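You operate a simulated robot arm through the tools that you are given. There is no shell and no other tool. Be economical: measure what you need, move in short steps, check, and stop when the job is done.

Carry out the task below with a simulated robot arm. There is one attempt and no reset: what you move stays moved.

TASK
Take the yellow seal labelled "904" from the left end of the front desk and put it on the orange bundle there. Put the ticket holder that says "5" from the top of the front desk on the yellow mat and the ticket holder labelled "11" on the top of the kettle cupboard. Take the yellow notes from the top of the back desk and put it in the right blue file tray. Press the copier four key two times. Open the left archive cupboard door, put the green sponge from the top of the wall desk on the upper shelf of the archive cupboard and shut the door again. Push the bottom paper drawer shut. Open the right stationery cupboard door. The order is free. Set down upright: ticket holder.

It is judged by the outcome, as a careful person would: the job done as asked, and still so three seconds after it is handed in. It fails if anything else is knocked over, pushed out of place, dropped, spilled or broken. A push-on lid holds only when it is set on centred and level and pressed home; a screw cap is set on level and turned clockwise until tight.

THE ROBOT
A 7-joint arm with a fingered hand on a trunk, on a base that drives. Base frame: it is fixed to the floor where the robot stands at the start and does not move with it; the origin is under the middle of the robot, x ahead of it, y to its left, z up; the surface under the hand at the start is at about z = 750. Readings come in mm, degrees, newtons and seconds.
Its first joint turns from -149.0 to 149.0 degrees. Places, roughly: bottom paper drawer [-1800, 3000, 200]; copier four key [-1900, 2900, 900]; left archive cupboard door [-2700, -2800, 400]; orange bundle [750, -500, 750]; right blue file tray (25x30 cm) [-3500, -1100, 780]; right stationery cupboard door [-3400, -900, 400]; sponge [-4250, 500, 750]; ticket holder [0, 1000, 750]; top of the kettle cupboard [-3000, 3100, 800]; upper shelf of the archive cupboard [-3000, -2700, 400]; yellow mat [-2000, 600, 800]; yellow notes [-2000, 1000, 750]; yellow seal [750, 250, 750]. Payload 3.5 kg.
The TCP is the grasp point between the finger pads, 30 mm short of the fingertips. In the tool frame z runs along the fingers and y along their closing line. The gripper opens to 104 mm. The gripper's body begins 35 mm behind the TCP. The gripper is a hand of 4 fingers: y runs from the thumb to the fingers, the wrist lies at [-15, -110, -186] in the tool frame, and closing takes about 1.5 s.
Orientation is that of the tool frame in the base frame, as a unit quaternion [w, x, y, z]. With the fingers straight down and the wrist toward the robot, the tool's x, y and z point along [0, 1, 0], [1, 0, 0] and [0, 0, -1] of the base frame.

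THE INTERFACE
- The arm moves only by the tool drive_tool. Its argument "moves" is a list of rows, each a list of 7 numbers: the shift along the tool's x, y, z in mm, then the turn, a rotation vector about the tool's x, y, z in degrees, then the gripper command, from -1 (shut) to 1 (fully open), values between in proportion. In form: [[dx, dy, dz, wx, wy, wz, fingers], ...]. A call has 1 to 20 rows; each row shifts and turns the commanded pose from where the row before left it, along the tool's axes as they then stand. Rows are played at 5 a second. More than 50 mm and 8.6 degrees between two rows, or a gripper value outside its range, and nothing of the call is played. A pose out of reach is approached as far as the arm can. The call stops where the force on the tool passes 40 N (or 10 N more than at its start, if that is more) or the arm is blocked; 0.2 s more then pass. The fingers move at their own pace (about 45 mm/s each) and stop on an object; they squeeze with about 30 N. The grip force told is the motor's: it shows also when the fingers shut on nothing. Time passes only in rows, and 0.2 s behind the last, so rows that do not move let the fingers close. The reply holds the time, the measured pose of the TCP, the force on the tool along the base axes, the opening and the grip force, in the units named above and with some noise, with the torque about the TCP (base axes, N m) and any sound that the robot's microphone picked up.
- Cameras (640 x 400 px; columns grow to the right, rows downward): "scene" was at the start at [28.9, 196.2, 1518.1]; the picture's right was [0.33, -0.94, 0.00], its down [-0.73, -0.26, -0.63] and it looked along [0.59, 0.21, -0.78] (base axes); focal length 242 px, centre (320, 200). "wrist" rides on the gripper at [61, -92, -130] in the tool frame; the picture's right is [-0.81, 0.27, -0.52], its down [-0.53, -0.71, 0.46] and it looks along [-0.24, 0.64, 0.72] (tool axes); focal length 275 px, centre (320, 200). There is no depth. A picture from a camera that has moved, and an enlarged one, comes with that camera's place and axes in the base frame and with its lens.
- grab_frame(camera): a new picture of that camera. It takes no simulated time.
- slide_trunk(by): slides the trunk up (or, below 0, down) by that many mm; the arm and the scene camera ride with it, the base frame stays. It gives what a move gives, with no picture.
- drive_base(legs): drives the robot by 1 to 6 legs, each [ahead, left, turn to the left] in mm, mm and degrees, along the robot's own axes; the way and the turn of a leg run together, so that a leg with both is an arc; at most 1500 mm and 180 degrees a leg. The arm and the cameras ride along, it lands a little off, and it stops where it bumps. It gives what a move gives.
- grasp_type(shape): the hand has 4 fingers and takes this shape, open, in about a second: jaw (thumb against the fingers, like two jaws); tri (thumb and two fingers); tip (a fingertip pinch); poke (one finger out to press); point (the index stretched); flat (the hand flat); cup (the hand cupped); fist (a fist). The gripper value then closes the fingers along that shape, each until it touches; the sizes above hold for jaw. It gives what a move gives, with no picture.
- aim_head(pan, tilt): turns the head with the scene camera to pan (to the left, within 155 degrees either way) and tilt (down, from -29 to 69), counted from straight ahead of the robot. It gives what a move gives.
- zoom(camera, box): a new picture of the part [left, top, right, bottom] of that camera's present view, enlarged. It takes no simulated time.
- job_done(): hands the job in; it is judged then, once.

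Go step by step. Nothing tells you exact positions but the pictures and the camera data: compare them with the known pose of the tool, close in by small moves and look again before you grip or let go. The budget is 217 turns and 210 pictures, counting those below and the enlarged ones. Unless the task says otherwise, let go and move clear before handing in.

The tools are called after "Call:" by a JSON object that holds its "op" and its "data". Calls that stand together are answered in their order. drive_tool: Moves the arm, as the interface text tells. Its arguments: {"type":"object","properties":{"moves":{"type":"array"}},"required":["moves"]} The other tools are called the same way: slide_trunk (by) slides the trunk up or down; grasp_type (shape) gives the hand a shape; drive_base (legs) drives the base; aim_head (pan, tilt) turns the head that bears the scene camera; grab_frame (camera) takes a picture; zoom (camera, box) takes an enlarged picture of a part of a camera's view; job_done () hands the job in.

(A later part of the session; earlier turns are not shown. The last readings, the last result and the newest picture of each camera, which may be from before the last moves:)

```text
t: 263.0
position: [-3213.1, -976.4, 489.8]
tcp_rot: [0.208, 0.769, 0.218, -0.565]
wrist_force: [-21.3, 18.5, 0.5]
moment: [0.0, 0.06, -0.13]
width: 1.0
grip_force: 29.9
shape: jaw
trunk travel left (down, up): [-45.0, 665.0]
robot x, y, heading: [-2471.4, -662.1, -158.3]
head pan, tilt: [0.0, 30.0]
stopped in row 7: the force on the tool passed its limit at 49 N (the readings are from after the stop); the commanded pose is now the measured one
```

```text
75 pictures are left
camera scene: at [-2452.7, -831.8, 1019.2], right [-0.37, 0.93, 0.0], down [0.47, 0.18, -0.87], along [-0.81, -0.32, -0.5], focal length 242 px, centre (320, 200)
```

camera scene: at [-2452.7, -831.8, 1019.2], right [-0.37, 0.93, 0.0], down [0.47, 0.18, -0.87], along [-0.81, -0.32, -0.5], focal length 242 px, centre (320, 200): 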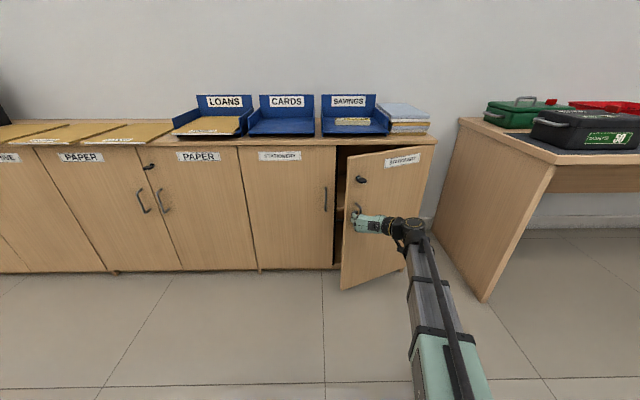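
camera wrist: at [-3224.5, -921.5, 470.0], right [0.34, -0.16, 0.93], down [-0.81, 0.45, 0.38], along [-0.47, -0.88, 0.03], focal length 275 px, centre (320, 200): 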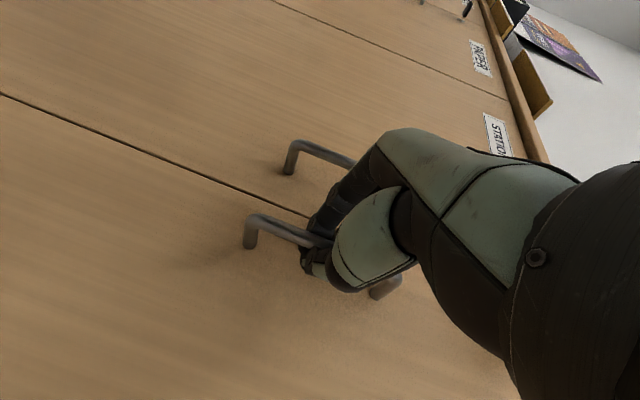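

Call:
{"op": "drive_tool", "data": {"moves": [[0, -4, 0, 0, 0, 0, -1], [5.5, -6, -18, -4, 0, 0, -1], [5.5, -6, -18, -4, 0, 0, -1], [5.5, -6, -18, -4, 0, 0, -1], [5.5, -6, -18, -4, 0, 0, -1], [5.5, -6, -18, -4, 0, 0, -1]]}}

Call:
{"op": "grab_frame", "data": {"camera": "scene"}}

Call:
{"op": "grab_frame", "data": {"camera": "wrist"}}

```text
t: 264.4
position: [-3162.9, -892.0, 486.1]
tcp_rot: [0.34, 0.719, 0.313, -0.519]
wrist_force: [-32.7, 13.7, 16.3]
moment: [-0.02, 0.24, -0.24]
width: 1.0
grip_force: 30.2
shape: jaw
trunk travel left (down, up): [-45.0, 665.0]
robot x, y, heading: [-2470.2, -658.0, -158.7]
head pan, tilt: [0.0, 30.0]
```

```text
74 pictures are left
camera scene: at [-2451.5, -832.0, 1019.3], right [-0.37, 0.93, 0.0], down [0.46, 0.18, -0.87], along [-0.81, -0.32, -0.5], focal length 242 px, centre (320, 200)
```

scene: 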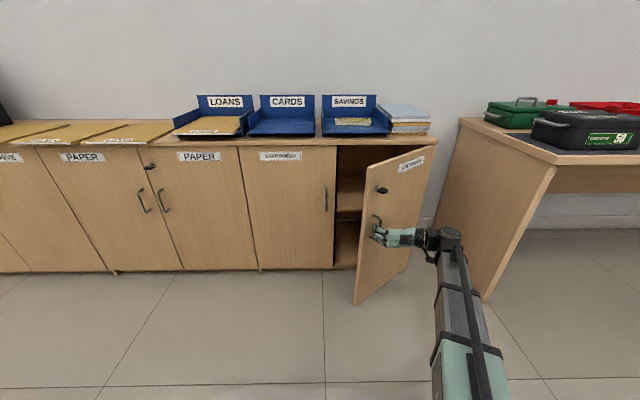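

```text
73 pictures are left
camera wrist: at [-3152.9, -728.3, 441.2], right [0.28, 0.19, 0.94], down [-0.96, -0.01, 0.29], along [0.07, -0.98, 0.17], focal length 275 px, centre (320, 200)
```

wrist: 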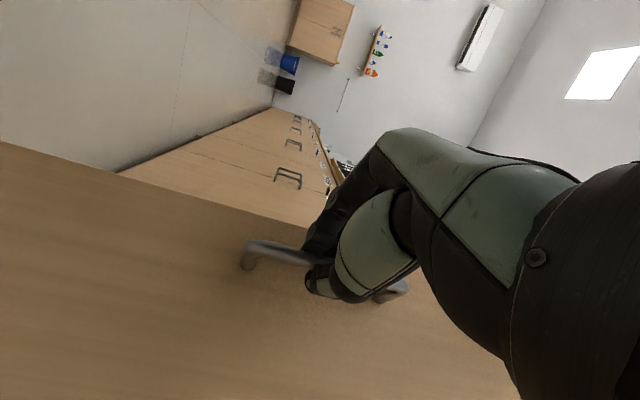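

Call:
{"op": "drive_tool", "data": {"moves": [[-3, -4, 2, 0, 0, 0, -1], [4.5, -6, -17, -4, 0, 0, -1], [4.5, -6, -17, -4, 0, 0, -1], [4.5, -6, -17, -4, 0, 0, -1], [4.5, -6, -17, -4, 0, 0, -1], [4.5, -6, -17, -4, 0, 0, -1]]}}

Call:
{"op": "grab_frame", "data": {"camera": "scene"}}

```text
t: 265.8
position: [-3153.6, -824.7, 476.2]
tcp_rot: [0.447, 0.659, 0.389, -0.463]
wrist_force: [-2.9, 0.0, 1.8]
moment: [-0.02, 0.0, -0.05]
width: 0.0
grip_force: 30.1
shape: jaw
out of reach, approached as far as the arm can: row 6
trunk travel left (down, up): [-45.0, 665.0]
robot x, y, heading: [-2477.7, -656.1, -158.4]
head pan, tilt: [0.0, 30.0]
```

```text
72 pictures are left
camera scene: at [-2451.3, -832.6, 1018.9], right [-0.37, 0.93, 0.0], down [0.46, 0.18, -0.87], along [-0.81, -0.32, -0.5], focal length 242 px, centre (320, 200)
```

scene: 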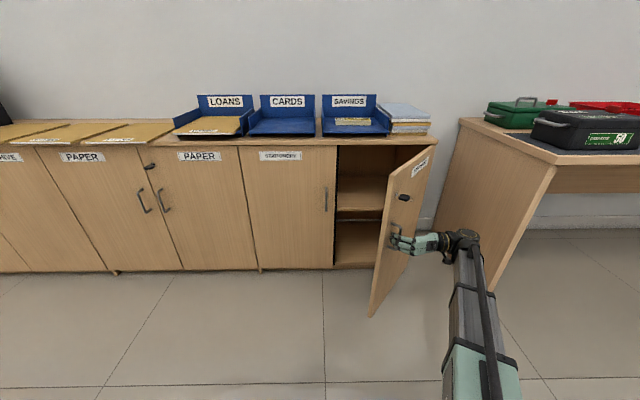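

The door is about 65-70° open. I release and back away, then will nudge it wider from inside.

Call:
{"op": "drive_tool", "data": {"moves": [[0, 0, 0, 0, 0, 0, 0], [0, 0, 0, 0, 0, 0, 0.5], [0, 0, 0, 0, 0, 0, 0.5], [0, 0, 0, 0, 0, 0, 0.5], [0, 0, -15, 0, 0, 0, 0.5], [0, 0, -25, 0, 0, 0, 0.5], [0, 0, -25, 0, 0, 0, 0.5], [0, 0, 0, 0, 0, 0, 0.5]]}}

Call:
{"op": "zoom", "data": {"camera": "scene", "box": [320, 120, 512, 320]}}

```text
t: 267.6
position: [-3153.5, -824.5, 476.0]
tcp_rot: [0.446, 0.659, 0.388, -0.464]
wrist_force: [0.9, 0.7, -0.7]
moment: [0.02, 0.01, 0.01]
width: 77.7
grip_force: 0.0
shape: jaw
out of reach, approached as far as the arm can: row 5, 6, 7
trunk travel left (down, up): [-45.0, 665.0]
robot x, y, heading: [-2478.3, -656.0, -158.4]
head pan, tilt: [0.0, 30.0]
```

```text
2.00 times, centred on (416, 220) of scene
camera zoom: at [-2451.5, -832.6, 1019.0], right [-0.37, 0.93, 0.0], down [0.46, 0.18, -0.87], along [-0.81, -0.32, -0.5], focal length 485 px, centre (128, 160)
```

zoom: 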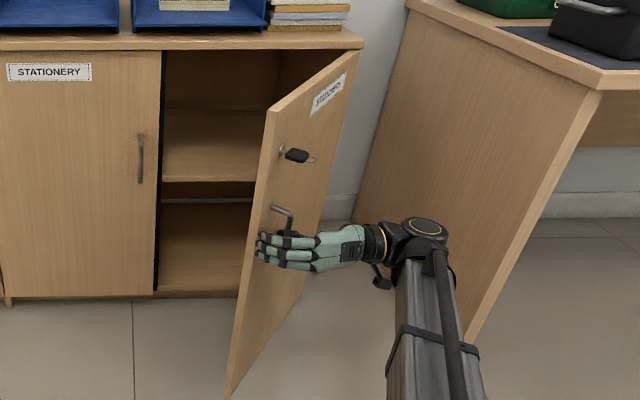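

The arm is at its limit there, so I back the hand off with the base, straight out along its fingers.

Call:
{"op": "drive_base", "data": {"legs": [[-50, -66, 0], [-300, 0, 0]]}}

Call:
{"op": "drive_tool", "data": {"moves": [[0, 0, 0, 8, 0, 0, -1], [0, 0, 0, 8, 0, 0, -1], [0, 0, 0, 8, 0, 0, -1], [0, 0, 0, 8, 0, 0, -1], [0, 0, 0, 8, 0, 0, -1], [0, 0, 0, 8, 0, 0, -1], [0, 0, 0, 5, 0, 0, -1], [0, 0, 0, 0, 0, 0, -1]]}}

Call:
{"op": "grab_frame", "data": {"camera": "scene"}}

```text
t: 269.6
position: [-2998.9, -690.2, 477.9]
tcp_rot: [0.447, 0.66, 0.388, -0.463]
wrist_force: [0.0, -0.8, 0.2]
moment: [0.0, 0.0, 0.0]
width: 77.8
grip_force: 0.1
shape: jaw
trunk travel left (down, up): [-45.0, 665.0]
robot x, y, heading: [-2319.7, -525.7, -158.5]
head pan, tilt: [0.0, 30.0]
stopped in leg 2: the robot was blocked; the commanded pose is now the measured one
```

```text
t: 271.4
position: [-2998.5, -689.5, 477.0]
tcp_rot: [0.104, 0.789, 0.14, -0.588]
wrist_force: [-0.2, 0.8, 0.3]
moment: [0.0, 0.02, -0.01]
width: 0.0
grip_force: 30.0
shape: jaw
trunk travel left (down, up): [-45.0, 665.0]
robot x, y, heading: [-2319.5, -526.3, -158.6]
head pan, tilt: [0.0, 30.0]
```

```text
70 pictures are left
camera scene: at [-2297.0, -699.2, 1019.0], right [-0.37, 0.93, 0.0], down [0.46, 0.18, -0.87], along [-0.81, -0.32, -0.5], focal length 242 px, centre (320, 200)
```

scene: 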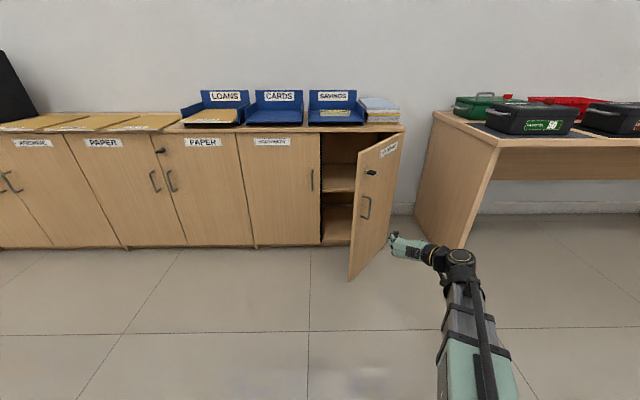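

The base met something behind. I check it.

Call:
{"op": "aim_head", "data": {"pan": 150, "tilt": 35}}

Call:
{"op": "grab_frame", "data": {"camera": "scene"}}

```text
t: 273.8
position: [-3000.6, -690.5, 477.1]
tcp_rot: [0.105, 0.79, 0.14, -0.588]
wrist_force: [0.6, 0.1, -0.3]
moment: [-0.01, 0.0, 0.02]
width: 0.0
grip_force: 29.5
shape: jaw
trunk travel left (down, up): [-45.0, 665.0]
robot x, y, heading: [-2317.6, -527.6, -158.5]
head pan, tilt: [150.0, 35.0]
```

```text
69 pictures are left
camera scene: at [-2125.8, -678.7, 1011.2], right [-0.15, -0.99, 0.0], down [-0.57, 0.08, -0.82], along [0.81, -0.12, -0.57], focal length 242 px, centre (320, 200)
```

scene: 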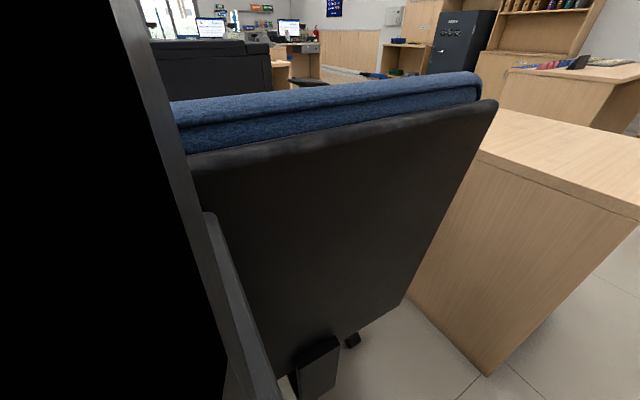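

That is the blue chair's back; it stayed put. Now I go left around the door's edge and push it wider from inside.

Call:
{"op": "drive_base", "data": {"legs": [[20, 150, 0], [200, 0, 0]]}}

Call:
{"op": "aim_head", "data": {"pan": 0, "tilt": 30}}

Call:
{"op": "grab_frame", "data": {"camera": "scene"}}

```text
t: 277.0
position: [-3147.6, -911.3, 476.3]
tcp_rot: [0.105, 0.79, 0.14, -0.587]
wrist_force: [3.8, -1.4, -0.1]
moment: [0.01, 0.05, -0.14]
width: 0.0
grip_force: 29.7
shape: jaw
trunk travel left (down, up): [-45.0, 665.0]
robot x, y, heading: [-2469.5, -750.2, -158.8]
head pan, tilt: [150.0, 35.0]
stopped in leg 2: the force on the tool passed its limit at 41 N (the readings are from after the stop); the commanded pose is now the measured one
```

```text
t: 279.4
position: [-3148.7, -911.8, 475.1]
tcp_rot: [0.106, 0.79, 0.139, -0.588]
wrist_force: [10.8, -4.0, -0.5]
moment: [0.01, 0.08, -0.37]
width: 0.0
grip_force: 30.5
shape: jaw
trunk travel left (down, up): [-45.0, 665.0]
robot x, y, heading: [-2470.7, -751.5, -158.7]
head pan, tilt: [0.0, 30.0]
```

```text
68 pictures are left
camera scene: at [-2448.0, -923.7, 1019.0], right [-0.36, 0.93, 0.0], down [0.47, 0.18, -0.87], along [-0.81, -0.31, -0.5], focal length 242 px, centre (320, 200)
```

scene: 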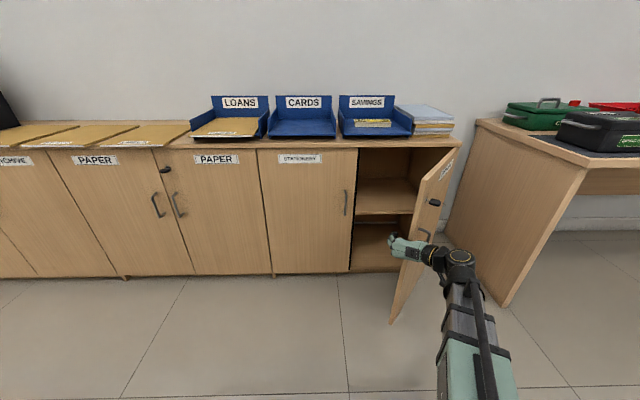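

The palm touches the door's edge with fingers inside. I ease back and push right.

Call:
{"op": "drive_base", "data": {"legs": [[-15, 10, 0], [0, -140, 0]]}}

Call:
{"op": "grab_frame", "data": {"camera": "scene"}}

```text
t: 280.7
position: [-3138.5, -877.9, 477.7]
tcp_rot: [0.112, 0.79, 0.146, -0.585]
wrist_force: [7.9, -3.0, 2.1]
moment: [0.1, 0.05, -0.28]
width: 0.0
grip_force: 30.0
shape: jaw
trunk travel left (down, up): [-45.0, 665.0]
robot x, y, heading: [-2469.1, -710.6, -158.6]
head pan, tilt: [0.0, 30.0]
stopped in leg 2: the force on the tool passed its limit at 79 N (the readings are from after the stop); the commanded pose is now the measured one
```

```text
67 pictures are left
camera scene: at [-2446.1, -885.1, 1019.0], right [-0.36, 0.93, 0.0], down [0.47, 0.18, -0.87], along [-0.81, -0.31, -0.5], focal length 242 px, centre (320, 200)
```

scene: 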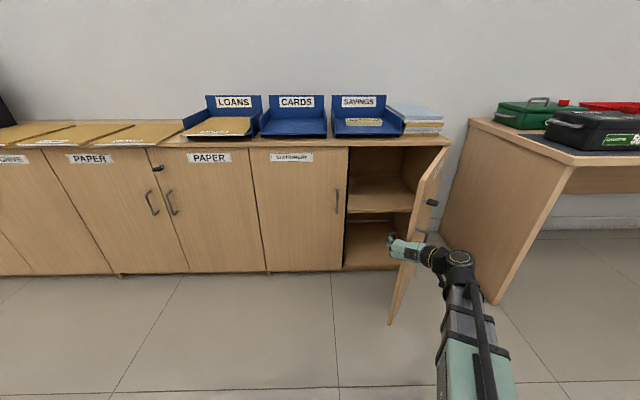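

The stationery door is now wide open. I leave it and strafe left along the cupboards toward the archive cupboard.

Call:
{"op": "drive_base", "data": {"legs": [[0, 70, 0], [110, 300, 0], [0, 1050, 0]]}}

Call:
{"op": "aim_head", "data": {"pan": 20, "tilt": 30}}

Call:
{"op": "grab_frame", "data": {"camera": "scene"}}

```text
t: 288.5
position: [-2720.6, -2254.2, 477.2]
tcp_rot: [0.112, 0.79, 0.145, -0.584]
wrist_force: [1.1, -0.6, 0.4]
moment: [0.02, 0.01, -0.01]
width: 0.0
grip_force: 30.0
shape: jaw
trunk travel left (down, up): [-45.0, 665.0]
robot x, y, heading: [-2050.7, -2082.1, -158.8]
head pan, tilt: [0.0, 30.0]
```

```text
t: 289.3
position: [-2722.0, -2255.0, 476.2]
tcp_rot: [0.112, 0.791, 0.145, -0.584]
wrist_force: [-0.1, 0.7, -1.2]
moment: [0.0, 0.0, -0.02]
width: 0.0
grip_force: 30.1
shape: jaw
trunk travel left (down, up): [-45.0, 665.0]
robot x, y, heading: [-2048.0, -2088.8, -158.9]
head pan, tilt: [20.0, 30.0]
```

```text
66 pictures are left
camera scene: at [-2012.7, -2288.8, 1019.0], right [-0.66, 0.75, 0.0], down [0.38, 0.33, -0.87], along [-0.65, -0.57, -0.5], focal length 242 px, centre (320, 200)
```

scene: 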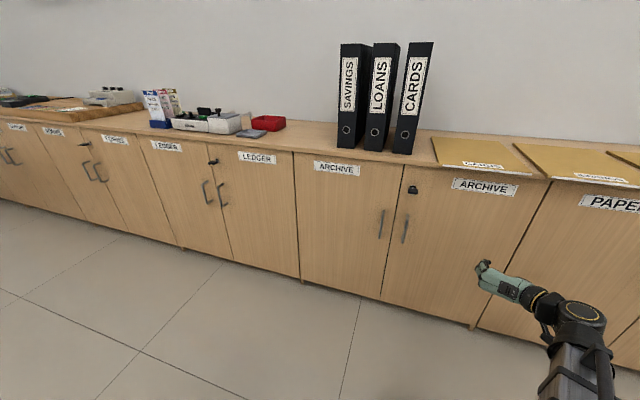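

The left archive door's handle is about [-2720, -2606], z≈420–550. I strafe left and line up.

Call:
{"op": "drive_base", "data": {"legs": [[0, 270, 0.5]]}}

Call:
{"op": "drive_tool", "data": {"moves": [[0, 30, 0, 0, 0, 0, 0], [0, 29, 0, 0, 0, 0, 0], [0, 0, 0, 0, 0, 0, 0], [0, 0, 0, 0, 0, 0, 0]]}}

Call:
{"op": "grab_frame", "data": {"camera": "wrist"}}

Call:
{"op": "grab_frame", "data": {"camera": "scene"}}

```text
t: 291.2
position: [-2621.6, -2507.5, 476.1]
tcp_rot: [0.111, 0.791, 0.145, -0.584]
wrist_force: [-0.5, 0.6, -0.1]
moment: [-0.03, -0.01, 0.02]
width: 0.0
grip_force: 30.1
shape: jaw
trunk travel left (down, up): [-45.0, 665.0]
robot x, y, heading: [-1952.2, -2339.4, -158.9]
head pan, tilt: [20.0, 30.0]
```

```text
t: 292.2
position: [-2598.8, -2561.6, 475.3]
tcp_rot: [0.112, 0.791, 0.146, -0.584]
wrist_force: [-1.0, 0.4, 0.7]
moment: [-0.01, 0.01, 0.0]
width: 51.6
grip_force: 0.1
shape: jaw
trunk travel left (down, up): [-45.0, 665.0]
robot x, y, heading: [-1950.7, -2337.9, -158.7]
head pan, tilt: [20.0, 30.0]
```

```text
65 pictures are left
camera wrist: at [-2501.0, -2425.9, 454.4], right [0.34, -0.16, 0.93], down [-0.81, 0.45, 0.37], along [-0.48, -0.88, 0.03], focal length 275 px, centre (320, 200)
```

wrist: 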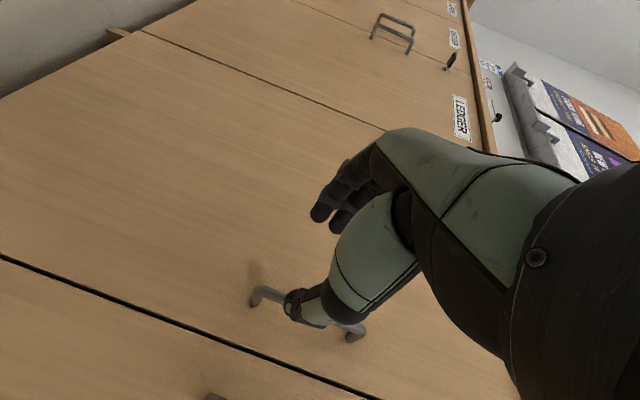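

```text
64 pictures are left
camera scene: at [-1913.7, -2542.7, 1019.0], right [-0.66, 0.75, 0.0], down [0.38, 0.33, -0.87], along [-0.65, -0.57, -0.5], focal length 242 px, centre (320, 200)
```

scene: 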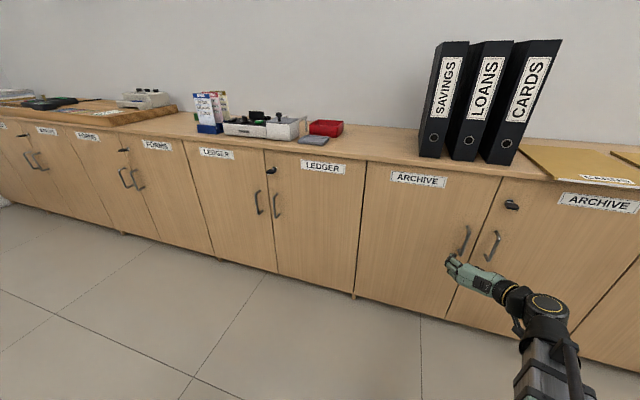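

Call:
{"op": "drive_tool", "data": {"moves": [[-16, -4, 20, 0, 0, 0, 0], [-16, 0, 25, 0, 0, 0, 0], [-8, 0, 20, 0, 0, 0, 0], [0, 0, 0, 0, 0, 0, 0]]}}

Call:
{"op": "grab_frame", "data": {"camera": "wrist"}}

Call:
{"op": "zoom", "data": {"camera": "scene", "box": [400, 190, 560, 290]}}

```text
t: 293.2
position: [-2670.7, -2584.8, 497.1]
tcp_rot: [0.112, 0.79, 0.146, -0.584]
wrist_force: [0.4, -0.6, -0.4]
moment: [0.02, 0.0, -0.01]
width: 51.6
grip_force: 0.0
shape: jaw
trunk travel left (down, up): [-45.0, 665.0]
robot x, y, heading: [-1952.4, -2344.0, -158.8]
head pan, tilt: [20.0, 30.0]
```

```text
63 pictures are left
camera wrist: at [-2572.4, -2449.2, 475.9], right [0.34, -0.16, 0.93], down [-0.81, 0.45, 0.37], along [-0.48, -0.88, 0.03], focal length 275 px, centre (320, 200)
```

wrist: 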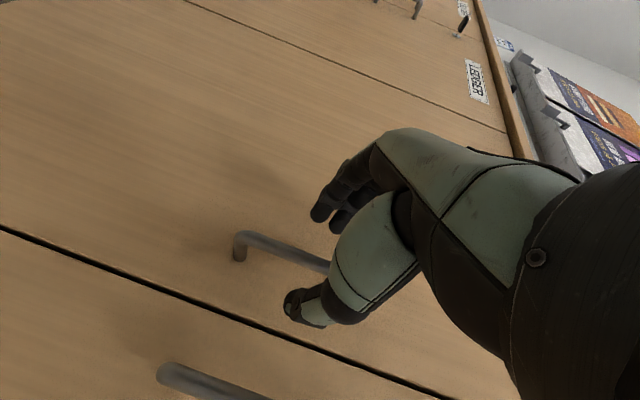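

```text
4.00 times, centred on (480, 240) of scene
camera zoom: at [-1913.7, -2542.7, 1019.0], right [-0.66, 0.75, 0.0], down [0.38, 0.33, -0.87], along [-0.65, -0.57, -0.5], focal length 970 px, centre (-320, 40)
```

zoom: 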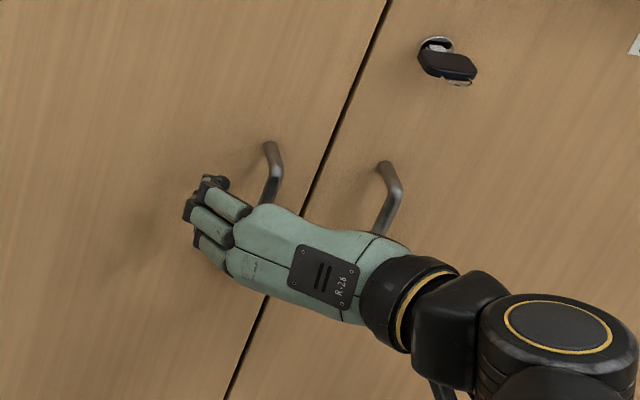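

Call:
{"op": "drive_tool", "data": {"moves": [[-4, 0, 14, 0, 0, 0, 0], [-4, 0, 14, 0, 0, 0, 0], [-1, 0, 6, 0, 0, 0, 0], [0, 0, 0, 0, 0, 0, 0]]}}

Call:
{"op": "grab_frame", "data": {"camera": "wrist"}}

```text
t: 294.1
position: [-2700.1, -2597.2, 496.3]
tcp_rot: [0.115, 0.79, 0.15, -0.584]
wrist_force: [18.6, 7.9, 4.1]
moment: [-0.28, 0.45, 0.59]
width: 51.1
grip_force: 0.1
shape: jaw
trunk travel left (down, up): [-45.0, 665.0]
robot x, y, heading: [-1947.5, -2343.4, -158.6]
head pan, tilt: [20.0, 30.0]
stopped in row 4: the force on the tool passed its limit at 44 N (the readings are from after the stop); the commanded pose is now the measured one
```

```text
61 pictures are left
camera wrist: at [-2600.9, -2460.8, 474.6], right [0.34, -0.15, 0.93], down [-0.81, 0.45, 0.37], along [-0.47, -0.88, 0.03], focal length 275 px, centre (320, 200)
```

wrist: 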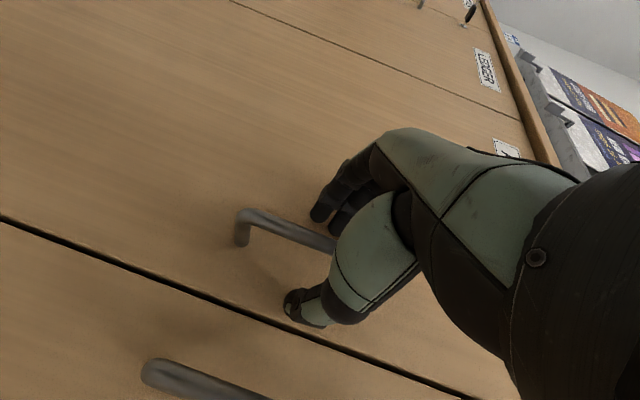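

The bar is between the fingers (the palm just touches the neighbouring handle). I ease back 2 mm and close.

Call:
{"op": "drive_tool", "data": {"moves": [[0, 0, -2, 0, 0, 0, 0], [0, 0, 0, 0, 0, 0, -0.5], [0, 0, 0, 0, 0, 0, -1], [0, 0, 0, 0, 0, 0, -1], [0, 0, 0, 0, 0, 0, -1], [0, 0, 0, 0, 0, 0, -1], [0, 0, 0, 0, 0, 0, -1]]}}

Call:
{"op": "zoom", "data": {"camera": "wrist", "box": [180, 140, 420, 340]}}

```text
t: 295.7
position: [-2700.4, -2595.5, 495.3]
tcp_rot: [0.114, 0.79, 0.147, -0.584]
wrist_force: [11.9, 14.9, 2.0]
moment: [-0.43, 0.58, 0.99]
width: 1.2
grip_force: 30.5
shape: jaw
trunk travel left (down, up): [-45.0, 665.0]
robot x, y, heading: [-1952.1, -2343.0, -158.5]
head pan, tilt: [20.0, 30.0]
```

```text
2.00 times, centred on (300, 240) of wrist
camera zoom: at [-2601.4, -2459.1, 474.4], right [0.34, -0.16, 0.93], down [-0.81, 0.45, 0.37], along [-0.48, -0.88, 0.03], focal length 551 px, centre (360, 120)
```

zoom: 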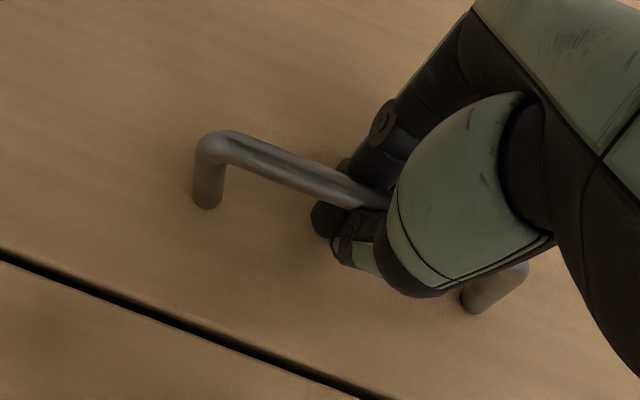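

Call:
{"op": "drive_tool", "data": {"moves": [[2, 0, -8, 0, 0, 0, -1], [4, 0, -14, 3, 0, 0, -1], [4.5, 0.5, -15, 3, 0, 0, -1], [4.5, 0.5, -15, 3, 0, 0, -1], [4.5, 0.5, -15, 3, 0, 0, -1], [4.5, 0.5, -15, 3, 0, 0, -1], [4.5, 0.5, -15, 3, 0, 0, -1]]}}

Call:
{"op": "grab_frame", "data": {"camera": "scene"}}

```text
t: 297.3
position: [-2600.6, -2575.1, 496.7]
tcp_rot: [-0.01, 0.798, 0.056, -0.599]
wrist_force: [1.6, -22.0, 2.4]
moment: [-0.28, 0.18, 0.49]
width: 2.1
grip_force: 29.9
shape: jaw
trunk travel left (down, up): [-45.0, 665.0]
robot x, y, heading: [-1949.1, -2340.7, -158.9]
head pan, tilt: [20.0, 30.0]
```

```text
59 pictures are left
camera scene: at [-1912.8, -2543.4, 1018.9], right [-0.66, 0.75, 0.0], down [0.38, 0.33, -0.87], along [-0.65, -0.57, -0.5], focal length 242 px, centre (320, 200)
```

scene: 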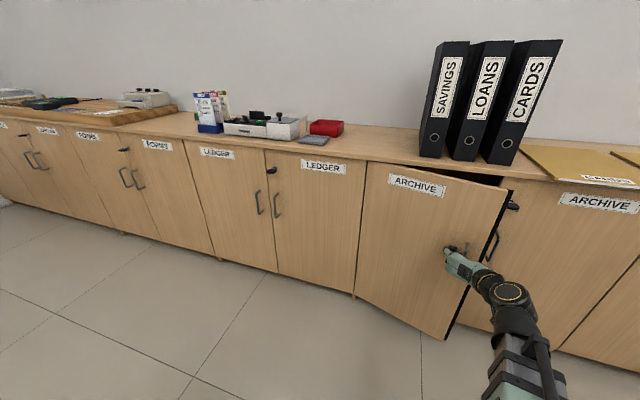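

Call:
{"op": "drive_tool", "data": {"moves": [[0, 5, 0, 0, 0, 0, -1], [6, 2, -18, 4, 0, 0, -1], [6, 2, -18, 4, 0, 0, -1], [6, 2, -18, 4, 0, 0, -1], [6, 2, -18, 4, 0, 0, -1], [6, 2, -18, 4, 0, 0, -1], [6, 2, -18, 4, 0, 0, -1]]}}

Call:
{"op": "grab_frame", "data": {"camera": "scene"}}

```text
t: 298.4
position: [-2560.9, -2586.0, 492.7]
tcp_rot: [-0.105, 0.791, -0.013, -0.603]
wrist_force: [3.2, 22.3, 3.1]
moment: [-0.23, 0.04, 0.03]
width: 3.2
grip_force: 30.3
shape: jaw
out of reach, approached as far as the arm can: row 4, 5
trunk travel left (down, up): [-45.0, 665.0]
robot x, y, heading: [-1949.1, -2341.0, -158.9]
head pan, tilt: [20.0, 30.0]
stopped in row 5: the force on the tool passed its limit at 44 N (the readings are from after the stop); the commanded pose is now the measured one
```

```text
58 pictures are left
camera scene: at [-1913.3, -2540.8, 1019.1], right [-0.66, 0.75, 0.0], down [0.38, 0.33, -0.87], along [-0.65, -0.57, -0.5], focal length 242 px, centre (320, 200)
```

scene: 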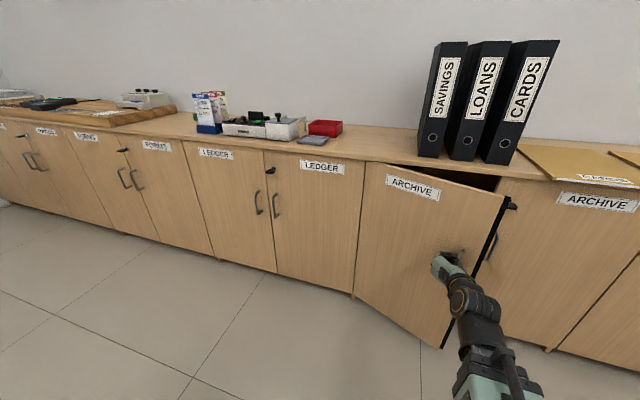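

The arm is folded to its limit, so I pull with the base instead.

Call:
{"op": "drive_base", "data": {"legs": [[-45, 27, 0], [-40, 32, 0]]}}

Call:
{"op": "grab_frame", "data": {"camera": "scene"}}

```text
t: 299.8
position: [-2459.6, -2614.1, 494.0]
tcp_rot: [-0.103, 0.792, -0.013, -0.602]
wrist_force: [8.1, 20.6, 5.0]
moment: [-0.25, 0.07, -0.04]
width: 3.4
grip_force: 30.8
shape: jaw
trunk travel left (down, up): [-45.0, 665.0]
robot x, y, heading: [-1849.8, -2365.0, -158.5]
head pan, tilt: [20.0, 30.0]
```

```text
57 pictures are left
camera scene: at [-1812.2, -2565.5, 1019.2], right [-0.66, 0.75, 0.0], down [0.38, 0.33, -0.87], along [-0.65, -0.57, -0.5], focal length 242 px, centre (320, 200)
```

scene: 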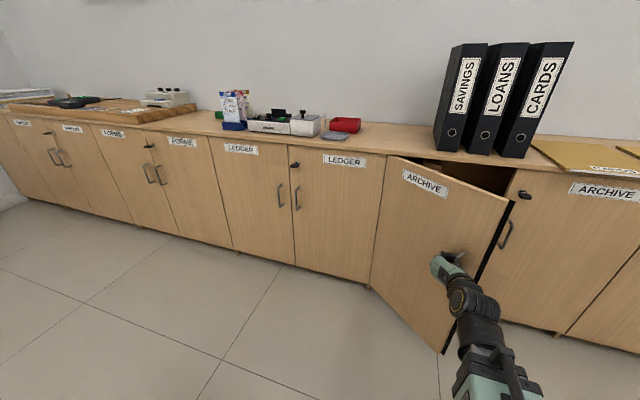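

Call:
{"op": "drive_base", "data": {"legs": [[-30, 45, 0], [-20, 50, 0], [-10, 40, 0]]}}

Call:
{"op": "grab_frame", "data": {"camera": "scene"}}

```text
t: 300.9
position: [-2413.8, -2640.9, 493.1]
tcp_rot: [-0.106, 0.791, -0.013, -0.602]
wrist_force: [6.3, 10.0, 3.5]
moment: [-0.12, 0.2, 0.23]
width: 1.1
grip_force: 29.9
shape: jaw
trunk travel left (down, up): [-45.0, 665.0]
robot x, y, heading: [-1805.0, -2395.8, -158.9]
head pan, tilt: [20.0, 30.0]
stopped in leg 1: the force on the tool passed its limit at 41 N (the readings are from after the stop); the commanded pose is now the measured one
```

```text
56 pictures are left
camera scene: at [-1767.6, -2596.2, 1019.1], right [-0.66, 0.75, 0.0], down [0.38, 0.33, -0.87], along [-0.65, -0.57, -0.5], focal length 242 px, centre (320, 200)
```

scene: 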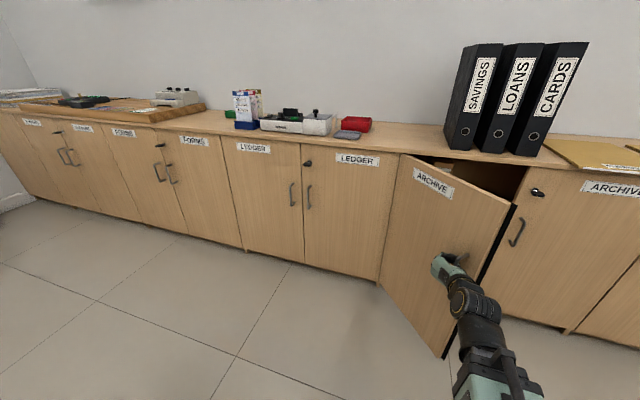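

Call:
{"op": "drive_base", "data": {"legs": [[-22, 40, -3], [-14, 45, -3]]}}

Call:
{"op": "grab_frame", "data": {"camera": "scene"}}

```text
t: 301.9
position: [-2397.2, -2646.5, 493.7]
tcp_rot: [-0.116, 0.79, -0.032, -0.601]
wrist_force: [-5.3, -8.6, -0.7]
moment: [-0.25, 0.1, 0.08]
width: 2.4
grip_force: 29.9
shape: jaw
trunk travel left (down, up): [-45.0, 665.0]
robot x, y, heading: [-1773.9, -2424.2, -161.3]
head pan, tilt: [20.0, 30.0]
stopped in leg 1: the force on the tool passed its limit at 43 N (the readings are from after the stop); the commanded pose is now the measured one
```

```text
55 pictures are left
camera scene: at [-1746.3, -2627.5, 1018.8], right [-0.62, 0.78, 0.0], down [0.39, 0.31, -0.87], along [-0.68, -0.54, -0.5], focal length 242 px, centre (320, 200)
```

scene: 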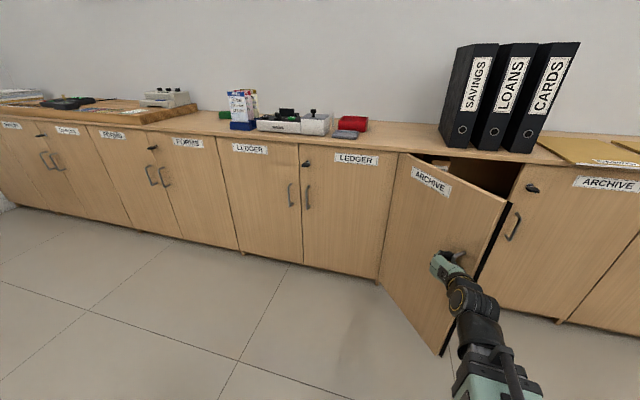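

The door is past 60°. I release, back off along the fingers, and will push it wider from inside.

Call:
{"op": "drive_tool", "data": {"moves": [[0, 0, 0, 0, 0, 0, 0], [0, 0, 0, 0, 0, 0, 0.5], [0, 0, 0, 0, 0, 0, 0.5], [0, 0, 0, 0, 0, 0, 0.5]]}}

Call:
{"op": "drive_base", "data": {"legs": [[-70, 43, 0], [-150, 0, 2.5]]}}

Call:
{"op": "drive_tool", "data": {"moves": [[0, 0, 0, -8, 0, 0, -1], [0, 0, 0, -8, 0, 0, -1], [0, 0, 0, -8, 0, 0, -1], [0, 0, 0, -6, 0, 0, -1], [0, 0, 0, 0, 0, 0, -1], [0, 0, 0, 0, 0, 0, -1]]}}

Call:
{"op": "grab_frame", "data": {"camera": "scene"}}

```text
t: 302.9
position: [-2397.2, -2644.7, 495.2]
tcp_rot: [-0.117, 0.79, -0.032, -0.601]
wrist_force: [0.8, -0.4, 0.5]
moment: [-0.02, 0.0, 0.0]
width: 77.5
grip_force: 0.1
shape: jaw
trunk travel left (down, up): [-45.0, 665.0]
robot x, y, heading: [-1772.5, -2423.2, -161.3]
head pan, tilt: [20.0, 30.0]
```

```text
t: 305.0
position: [-2165.4, -2642.4, 493.3]
tcp_rot: [-0.103, 0.791, -0.015, -0.603]
wrist_force: [0.6, 0.1, -0.1]
moment: [-0.01, -0.02, 0.01]
width: 77.5
grip_force: 0.1
shape: jaw
trunk travel left (down, up): [-45.0, 665.0]
robot x, y, heading: [-1554.8, -2393.6, -158.7]
head pan, tilt: [20.0, 30.0]
```

```text
t: 306.4
position: [-2166.6, -2643.2, 493.8]
tcp_rot: [0.106, 0.791, 0.143, -0.586]
wrist_force: [0.4, -0.9, -0.6]
moment: [0.02, 0.01, 0.0]
width: 0.1
grip_force: 30.4
shape: jaw
trunk travel left (down, up): [-45.0, 665.0]
robot x, y, heading: [-1555.2, -2397.2, -158.7]
head pan, tilt: [20.0, 30.0]
```

```text
54 pictures are left
camera scene: at [-1517.0, -2594.8, 1019.0], right [-0.66, 0.75, 0.0], down [0.38, 0.33, -0.87], along [-0.65, -0.57, -0.5], focal length 242 px, centre (320, 200)
```

scene: 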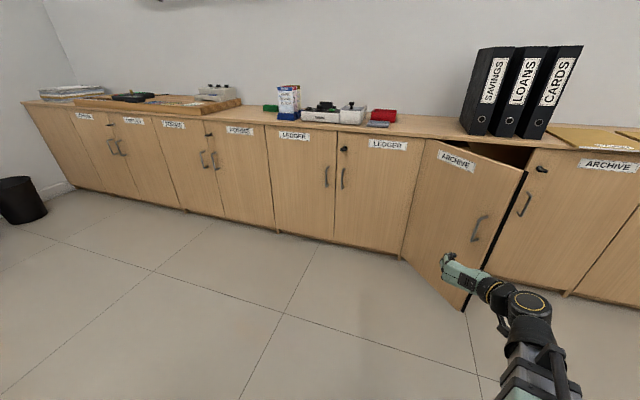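

Call:
{"op": "drive_base", "data": {"legs": [[0, -280, 0], [270, 0, 0], [0, 250, 0]]}}

Call:
{"op": "grab_frame", "data": {"camera": "scene"}}

```text
t: 311.3
position: [-2431.7, -2724.2, 493.4]
tcp_rot: [0.106, 0.79, 0.144, -0.586]
wrist_force: [-0.9, 0.3, -0.7]
moment: [0.03, 0.0, -0.01]
width: 0.2
grip_force: 30.3
shape: jaw
trunk travel left (down, up): [-45.0, 665.0]
robot x, y, heading: [-1823.3, -2473.1, -158.7]
head pan, tilt: [20.0, 30.0]
```

```text
53 pictures are left
camera scene: at [-1782.7, -2673.8, 1019.0], right [-0.66, 0.75, 0.0], down [0.38, 0.33, -0.87], along [-0.65, -0.57, -0.5], focal length 242 px, centre (320, 200)
```

scene: 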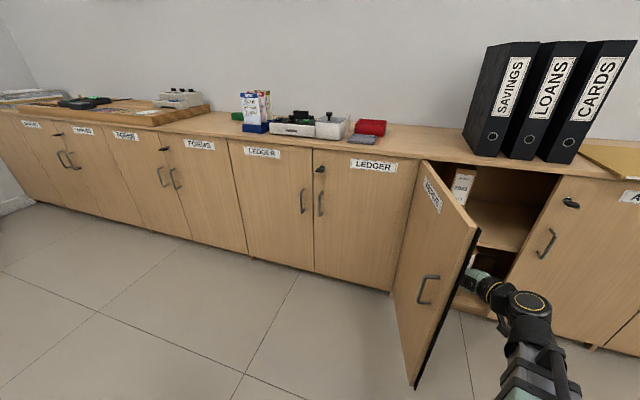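

Call:
{"op": "drive_base", "data": {"legs": [[0, 130, 0], [0, -80, 0], [-250, 0, 0]]}}

Call:
{"op": "aim_head", "data": {"pan": 5, "tilt": 30}}

Call:
{"op": "grab_frame", "data": {"camera": "scene"}}

```text
t: 312.4
position: [-2404.2, -2794.2, 493.0]
tcp_rot: [0.099, 0.79, 0.139, -0.589]
wrist_force: [-1.8, 3.7, 1.6]
moment: [-0.11, -0.08, 0.26]
width: 0.0
grip_force: 30.0
shape: jaw
trunk travel left (down, up): [-45.0, 665.0]
robot x, y, heading: [-1792.3, -2550.7, -158.9]
head pan, tilt: [20.0, 30.0]
stopped in leg 1: the force on the tool passed its limit at 116 N (the readings are from after the stop); the commanded pose is now the measured one
```

```text
t: 313.2
position: [-2404.7, -2794.7, 492.8]
tcp_rot: [0.099, 0.79, 0.138, -0.589]
wrist_force: [-1.1, 6.4, -0.3]
moment: [-0.09, -0.04, 0.28]
width: 0.0
grip_force: 30.0
shape: jaw
trunk travel left (down, up): [-45.0, 665.0]
robot x, y, heading: [-1787.7, -2551.6, -158.7]
head pan, tilt: [5.0, 30.0]
```

```text
52 pictures are left
camera scene: at [-1765.7, -2731.9, 1019.0], right [-0.44, 0.9, 0.0], down [0.45, 0.22, -0.87], along [-0.78, -0.38, -0.5], focal length 242 px, centre (320, 200)
```

scene: 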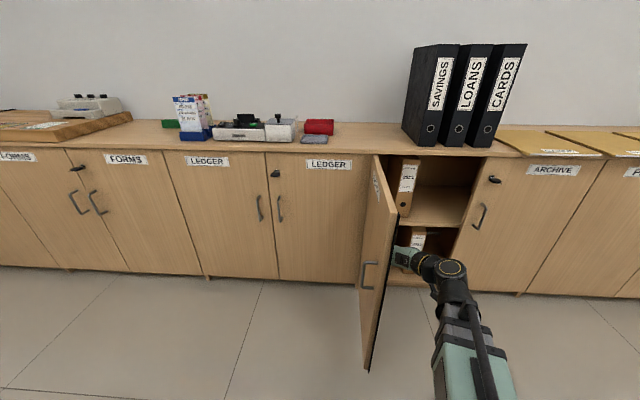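

The archive door is open to its stop; the upper shelf (z≈430) has free room right of a binder. I withdraw, raise the trunk and go for the sponge on the wall desk.

Call:
{"op": "drive_base", "data": {"legs": [[0, -70, 0], [-250, 0, 0]]}}

Call:
{"op": "slide_trunk", "data": {"by": 400}}

Call:
{"op": "slide_trunk", "data": {"by": 130}}

Call:
{"op": "drive_base", "data": {"legs": [[280, -700, 0], [0, -1450, 0], [0, -1200, 0]]}}

Call:
{"op": "aim_head", "data": {"pan": -10, "tilt": 35}}

Call:
{"op": "grab_frame", "data": {"camera": "scene"}}

```text
t: 315.6
position: [-2203.0, -2639.5, 494.9]
tcp_rot: [0.1, 0.79, 0.138, -0.589]
wrist_force: [0.4, -0.4, 1.0]
moment: [0.0, 0.0, 0.01]
width: 0.2
grip_force: 30.0
shape: jaw
trunk travel left (down, up): [-45.0, 665.0]
robot x, y, heading: [-1588.8, -2397.2, -158.5]
head pan, tilt: [5.0, 30.0]
```

```text
t: 319.4
position: [-2202.6, -2638.6, 893.3]
tcp_rot: [0.098, 0.79, 0.139, -0.589]
wrist_force: [0.2, 0.3, 0.3]
moment: [-0.02, -0.02, 0.01]
width: 0.0
grip_force: 29.3
shape: jaw
trunk travel left (down, up): [-445.0, 265.0]
robot x, y, heading: [-1585.9, -2397.6, -158.7]
head pan, tilt: [5.0, 30.0]
```

```text
t: 321.0
position: [-2203.0, -2638.8, 1024.1]
tcp_rot: [0.099, 0.79, 0.138, -0.588]
wrist_force: [-0.4, -0.5, -0.8]
moment: [0.01, 0.01, 0.01]
width: 0.0
grip_force: 29.9
shape: jaw
trunk travel left (down, up): [-575.0, 135.0]
robot x, y, heading: [-1593.1, -2396.4, -158.8]
head pan, tilt: [5.0, 30.0]
```

```text
t: 337.6
position: [-3700.4, 384.2, 1024.2]
tcp_rot: [0.103, 0.789, 0.143, -0.588]
wrist_force: [0.0, -0.5, 0.4]
moment: [0.02, -0.01, 0.01]
width: 0.3
grip_force: 30.1
shape: jaw
trunk travel left (down, up): [-575.0, 135.0]
robot x, y, heading: [-3089.0, 634.5, -158.1]
head pan, tilt: [5.0, 30.0]
```

```text
t: 338.4
position: [-3699.5, 384.7, 1024.5]
tcp_rot: [0.102, 0.789, 0.144, -0.588]
wrist_force: [-0.6, -0.1, 1.6]
moment: [-0.01, -0.02, 0.0]
width: 0.2
grip_force: 29.8
shape: jaw
trunk travel left (down, up): [-575.0, 135.0]
robot x, y, heading: [-3089.0, 637.3, -158.2]
head pan, tilt: [-10.0, 35.0]
```

```text
51 pictures are left
camera scene: at [-3068.1, 477.2, 1541.2], right [-0.21, 0.98, 0.0], down [0.56, 0.12, -0.82], along [-0.8, -0.17, -0.57], focal length 242 px, centre (320, 200)
```

scene: 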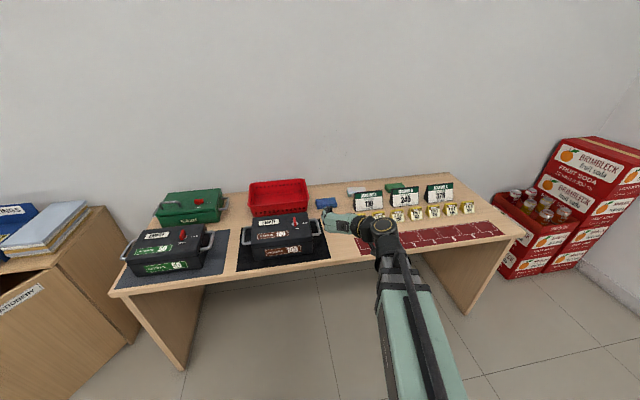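

Call:
{"op": "zoom", "data": {"camera": "scene", "box": [300, 165, 492, 285]}}

```text
3.33 times, centred on (396, 225) of scene
camera zoom: at [-3068.1, 477.2, 1541.2], right [-0.21, 0.98, 0.0], down [0.56, 0.12, -0.82], along [-0.8, -0.17, -0.57], focal length 808 px, centre (67, 117)
```

zoom: 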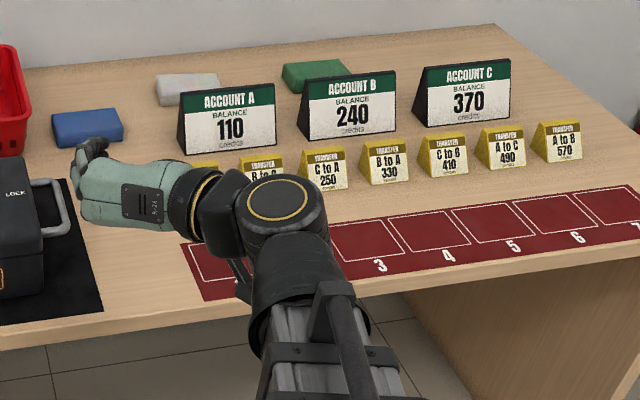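

The green sponge lies behind the "ACCOUNT B" sign, near [-4379, 656]. I turn the hand downward again and drive nearer.

Call:
{"op": "drive_tool", "data": {"moves": [[0, 0, 0, 0, 8.2, 0, 0.8], [0, 0, 0, 0, 8.2, 0, 0.8], [0, 0, 0, 0, 8.2, 0, 0.8], [0, 0, 0, 0, 8.2, 0, 0.8], [0, 0, 0, 0, 8.2, 0, 0.8], [0, 0, 0, 0, 8.2, 0, 0.8], [0, 0, 0, 0, 8.2, 0, 0.8], [0, 0, 0, 0, 8.2, 0, 0.8], [0, 0, 0, 0, 8.2, 0, 0.8]]}}

Call:
{"op": "drive_tool", "data": {"moves": [[0, 0, 0, 0, 0, 8.2, 0.8], [0, 0, 0, 0, 0, 8.2, 0.8], [0, 0, 0, 0, 0, 8.2, 0.8], [0, 0, 0, 0, 0, 8.2, 0.8], [0, 0, 0, 0, 0, 8.2, 0.8], [0, 0, 0, 0, 0, 8.2, 0.8], [0, 0, 0, 0, 0, 8.2, 0.8], [0, 0, 0, 0, 0, 8.2, 0.8], [0, 0, 0, 0, 0, 8.2, 0.8], [0, 0, 0, 0, 0, 8.2, 0.8], [0, 0, 0, 0, 0, 8, 0.8]]}}

Call:
{"op": "drive_base", "data": {"legs": [[0, -490, 0], [250, 0, 0]]}}

Call:
{"op": "grab_frame", "data": {"camera": "wrist"}}

Call:
{"op": "aim_head", "data": {"pan": 0, "tilt": 40}}

Call:
{"op": "grab_frame", "data": {"camera": "scene"}}

```text
t: 340.4
position: [-3701.2, 384.3, 1024.8]
tcp_rot: [-0.004, 0.984, 0.176, 0.006]
wrist_force: [-0.1, -0.7, 0.0]
moment: [0.02, 0.03, 0.01]
width: 93.5
grip_force: 0.0
shape: jaw
trunk travel left (down, up): [-575.0, 135.0]
robot x, y, heading: [-3090.8, 633.6, -158.3]
head pan, tilt: [-10.0, 35.0]
```

```text
t: 342.8
position: [-3702.5, 384.9, 1024.0]
tcp_rot: [-0.006, 0.821, -0.571, -0.001]
wrist_force: [0.6, -0.2, 0.0]
moment: [-0.01, -0.03, -0.01]
width: 93.8
grip_force: 0.0
shape: jaw
trunk travel left (down, up): [-575.0, 135.0]
robot x, y, heading: [-3084.7, 637.9, -158.1]
head pan, tilt: [-10.0, 35.0]
```

```text
t: 347.1
position: [-4112.0, 732.8, 1023.7]
tcp_rot: [-0.006, 0.824, -0.567, 0.0]
wrist_force: [0.2, -0.2, -0.2]
moment: [-0.01, 0.01, -0.02]
width: 93.8
grip_force: 0.2
shape: jaw
trunk travel left (down, up): [-575.0, 135.0]
robot x, y, heading: [-3502.6, 991.1, -157.3]
head pan, tilt: [-10.0, 35.0]
```

```text
49 pictures are left
camera wrist: at [-4006.8, 706.0, 1154.6], right [-0.55, 0.65, 0.52], down [0.48, 0.76, -0.44], along [-0.68, 0.0, -0.73], focal length 275 px, centre (320, 200)
```

wrist: 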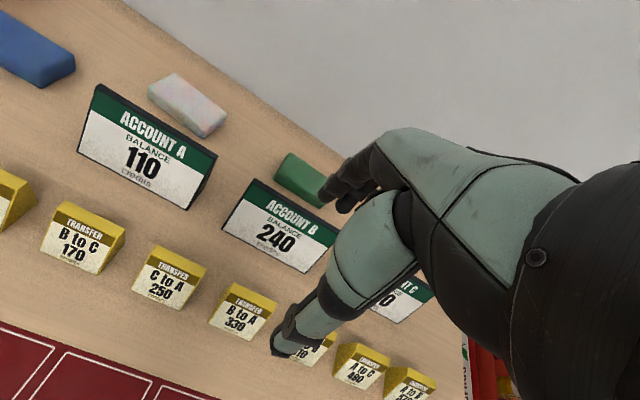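

```text
t: 347.8
position: [-4111.3, 732.1, 1023.5]
tcp_rot: [-0.005, 0.824, -0.566, 0.0]
wrist_force: [-0.2, 0.1, 0.2]
moment: [-0.05, -0.01, -0.02]
width: 93.6
grip_force: 0.1
shape: jaw
trunk travel left (down, up): [-575.0, 135.0]
robot x, y, heading: [-3503.8, 989.8, -157.7]
head pan, tilt: [0.0, 40.0]
```

```text
48 pictures are left
camera scene: at [-3472.9, 819.1, 1533.7], right [-0.38, 0.92, 0.0], down [0.59, 0.25, -0.77], along [-0.71, -0.29, -0.64], focal length 242 px, centre (320, 200)
```

scene: 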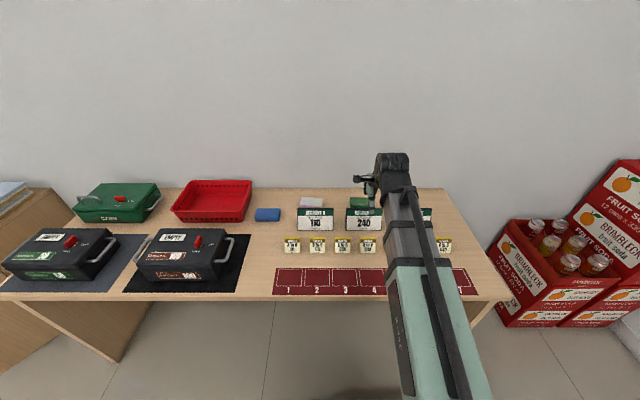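

Call:
{"op": "zoom", "data": {"camera": "wrist", "box": [220, 130, 380, 280]}}

Call:
{"op": "zoom", "data": {"camera": "scene", "box": [290, 180, 418, 260]}}

```text
2.67 times, centred on (300, 205) of wrist
camera zoom: at [-4006.4, 706.1, 1154.9], right [-0.55, 0.65, 0.52], down [0.48, 0.76, -0.44], along [-0.68, 0.0, -0.73], focal length 734 px, centre (373, 187)
```

zoom: 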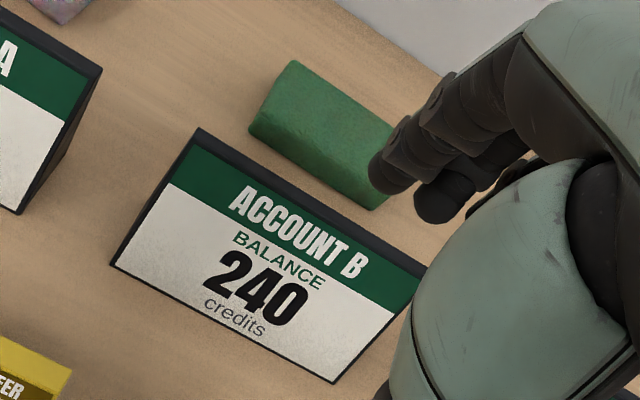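

```text
5.00 times, centred on (354, 220) of scene
camera zoom: at [-3472.9, 819.1, 1533.7], right [-0.38, 0.92, 0.0], down [0.59, 0.25, -0.77], along [-0.71, -0.29, -0.64], focal length 1212 px, centre (150, 100)
```

zoom: 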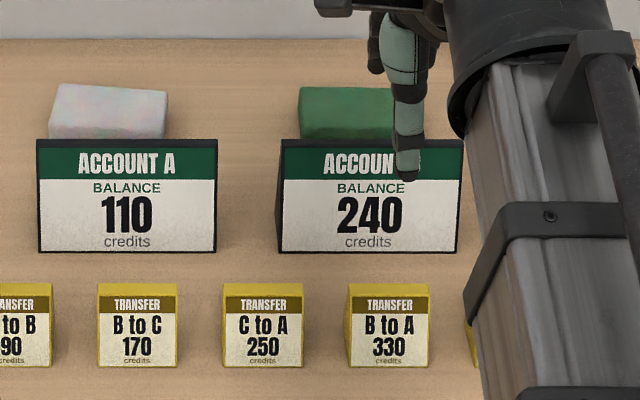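

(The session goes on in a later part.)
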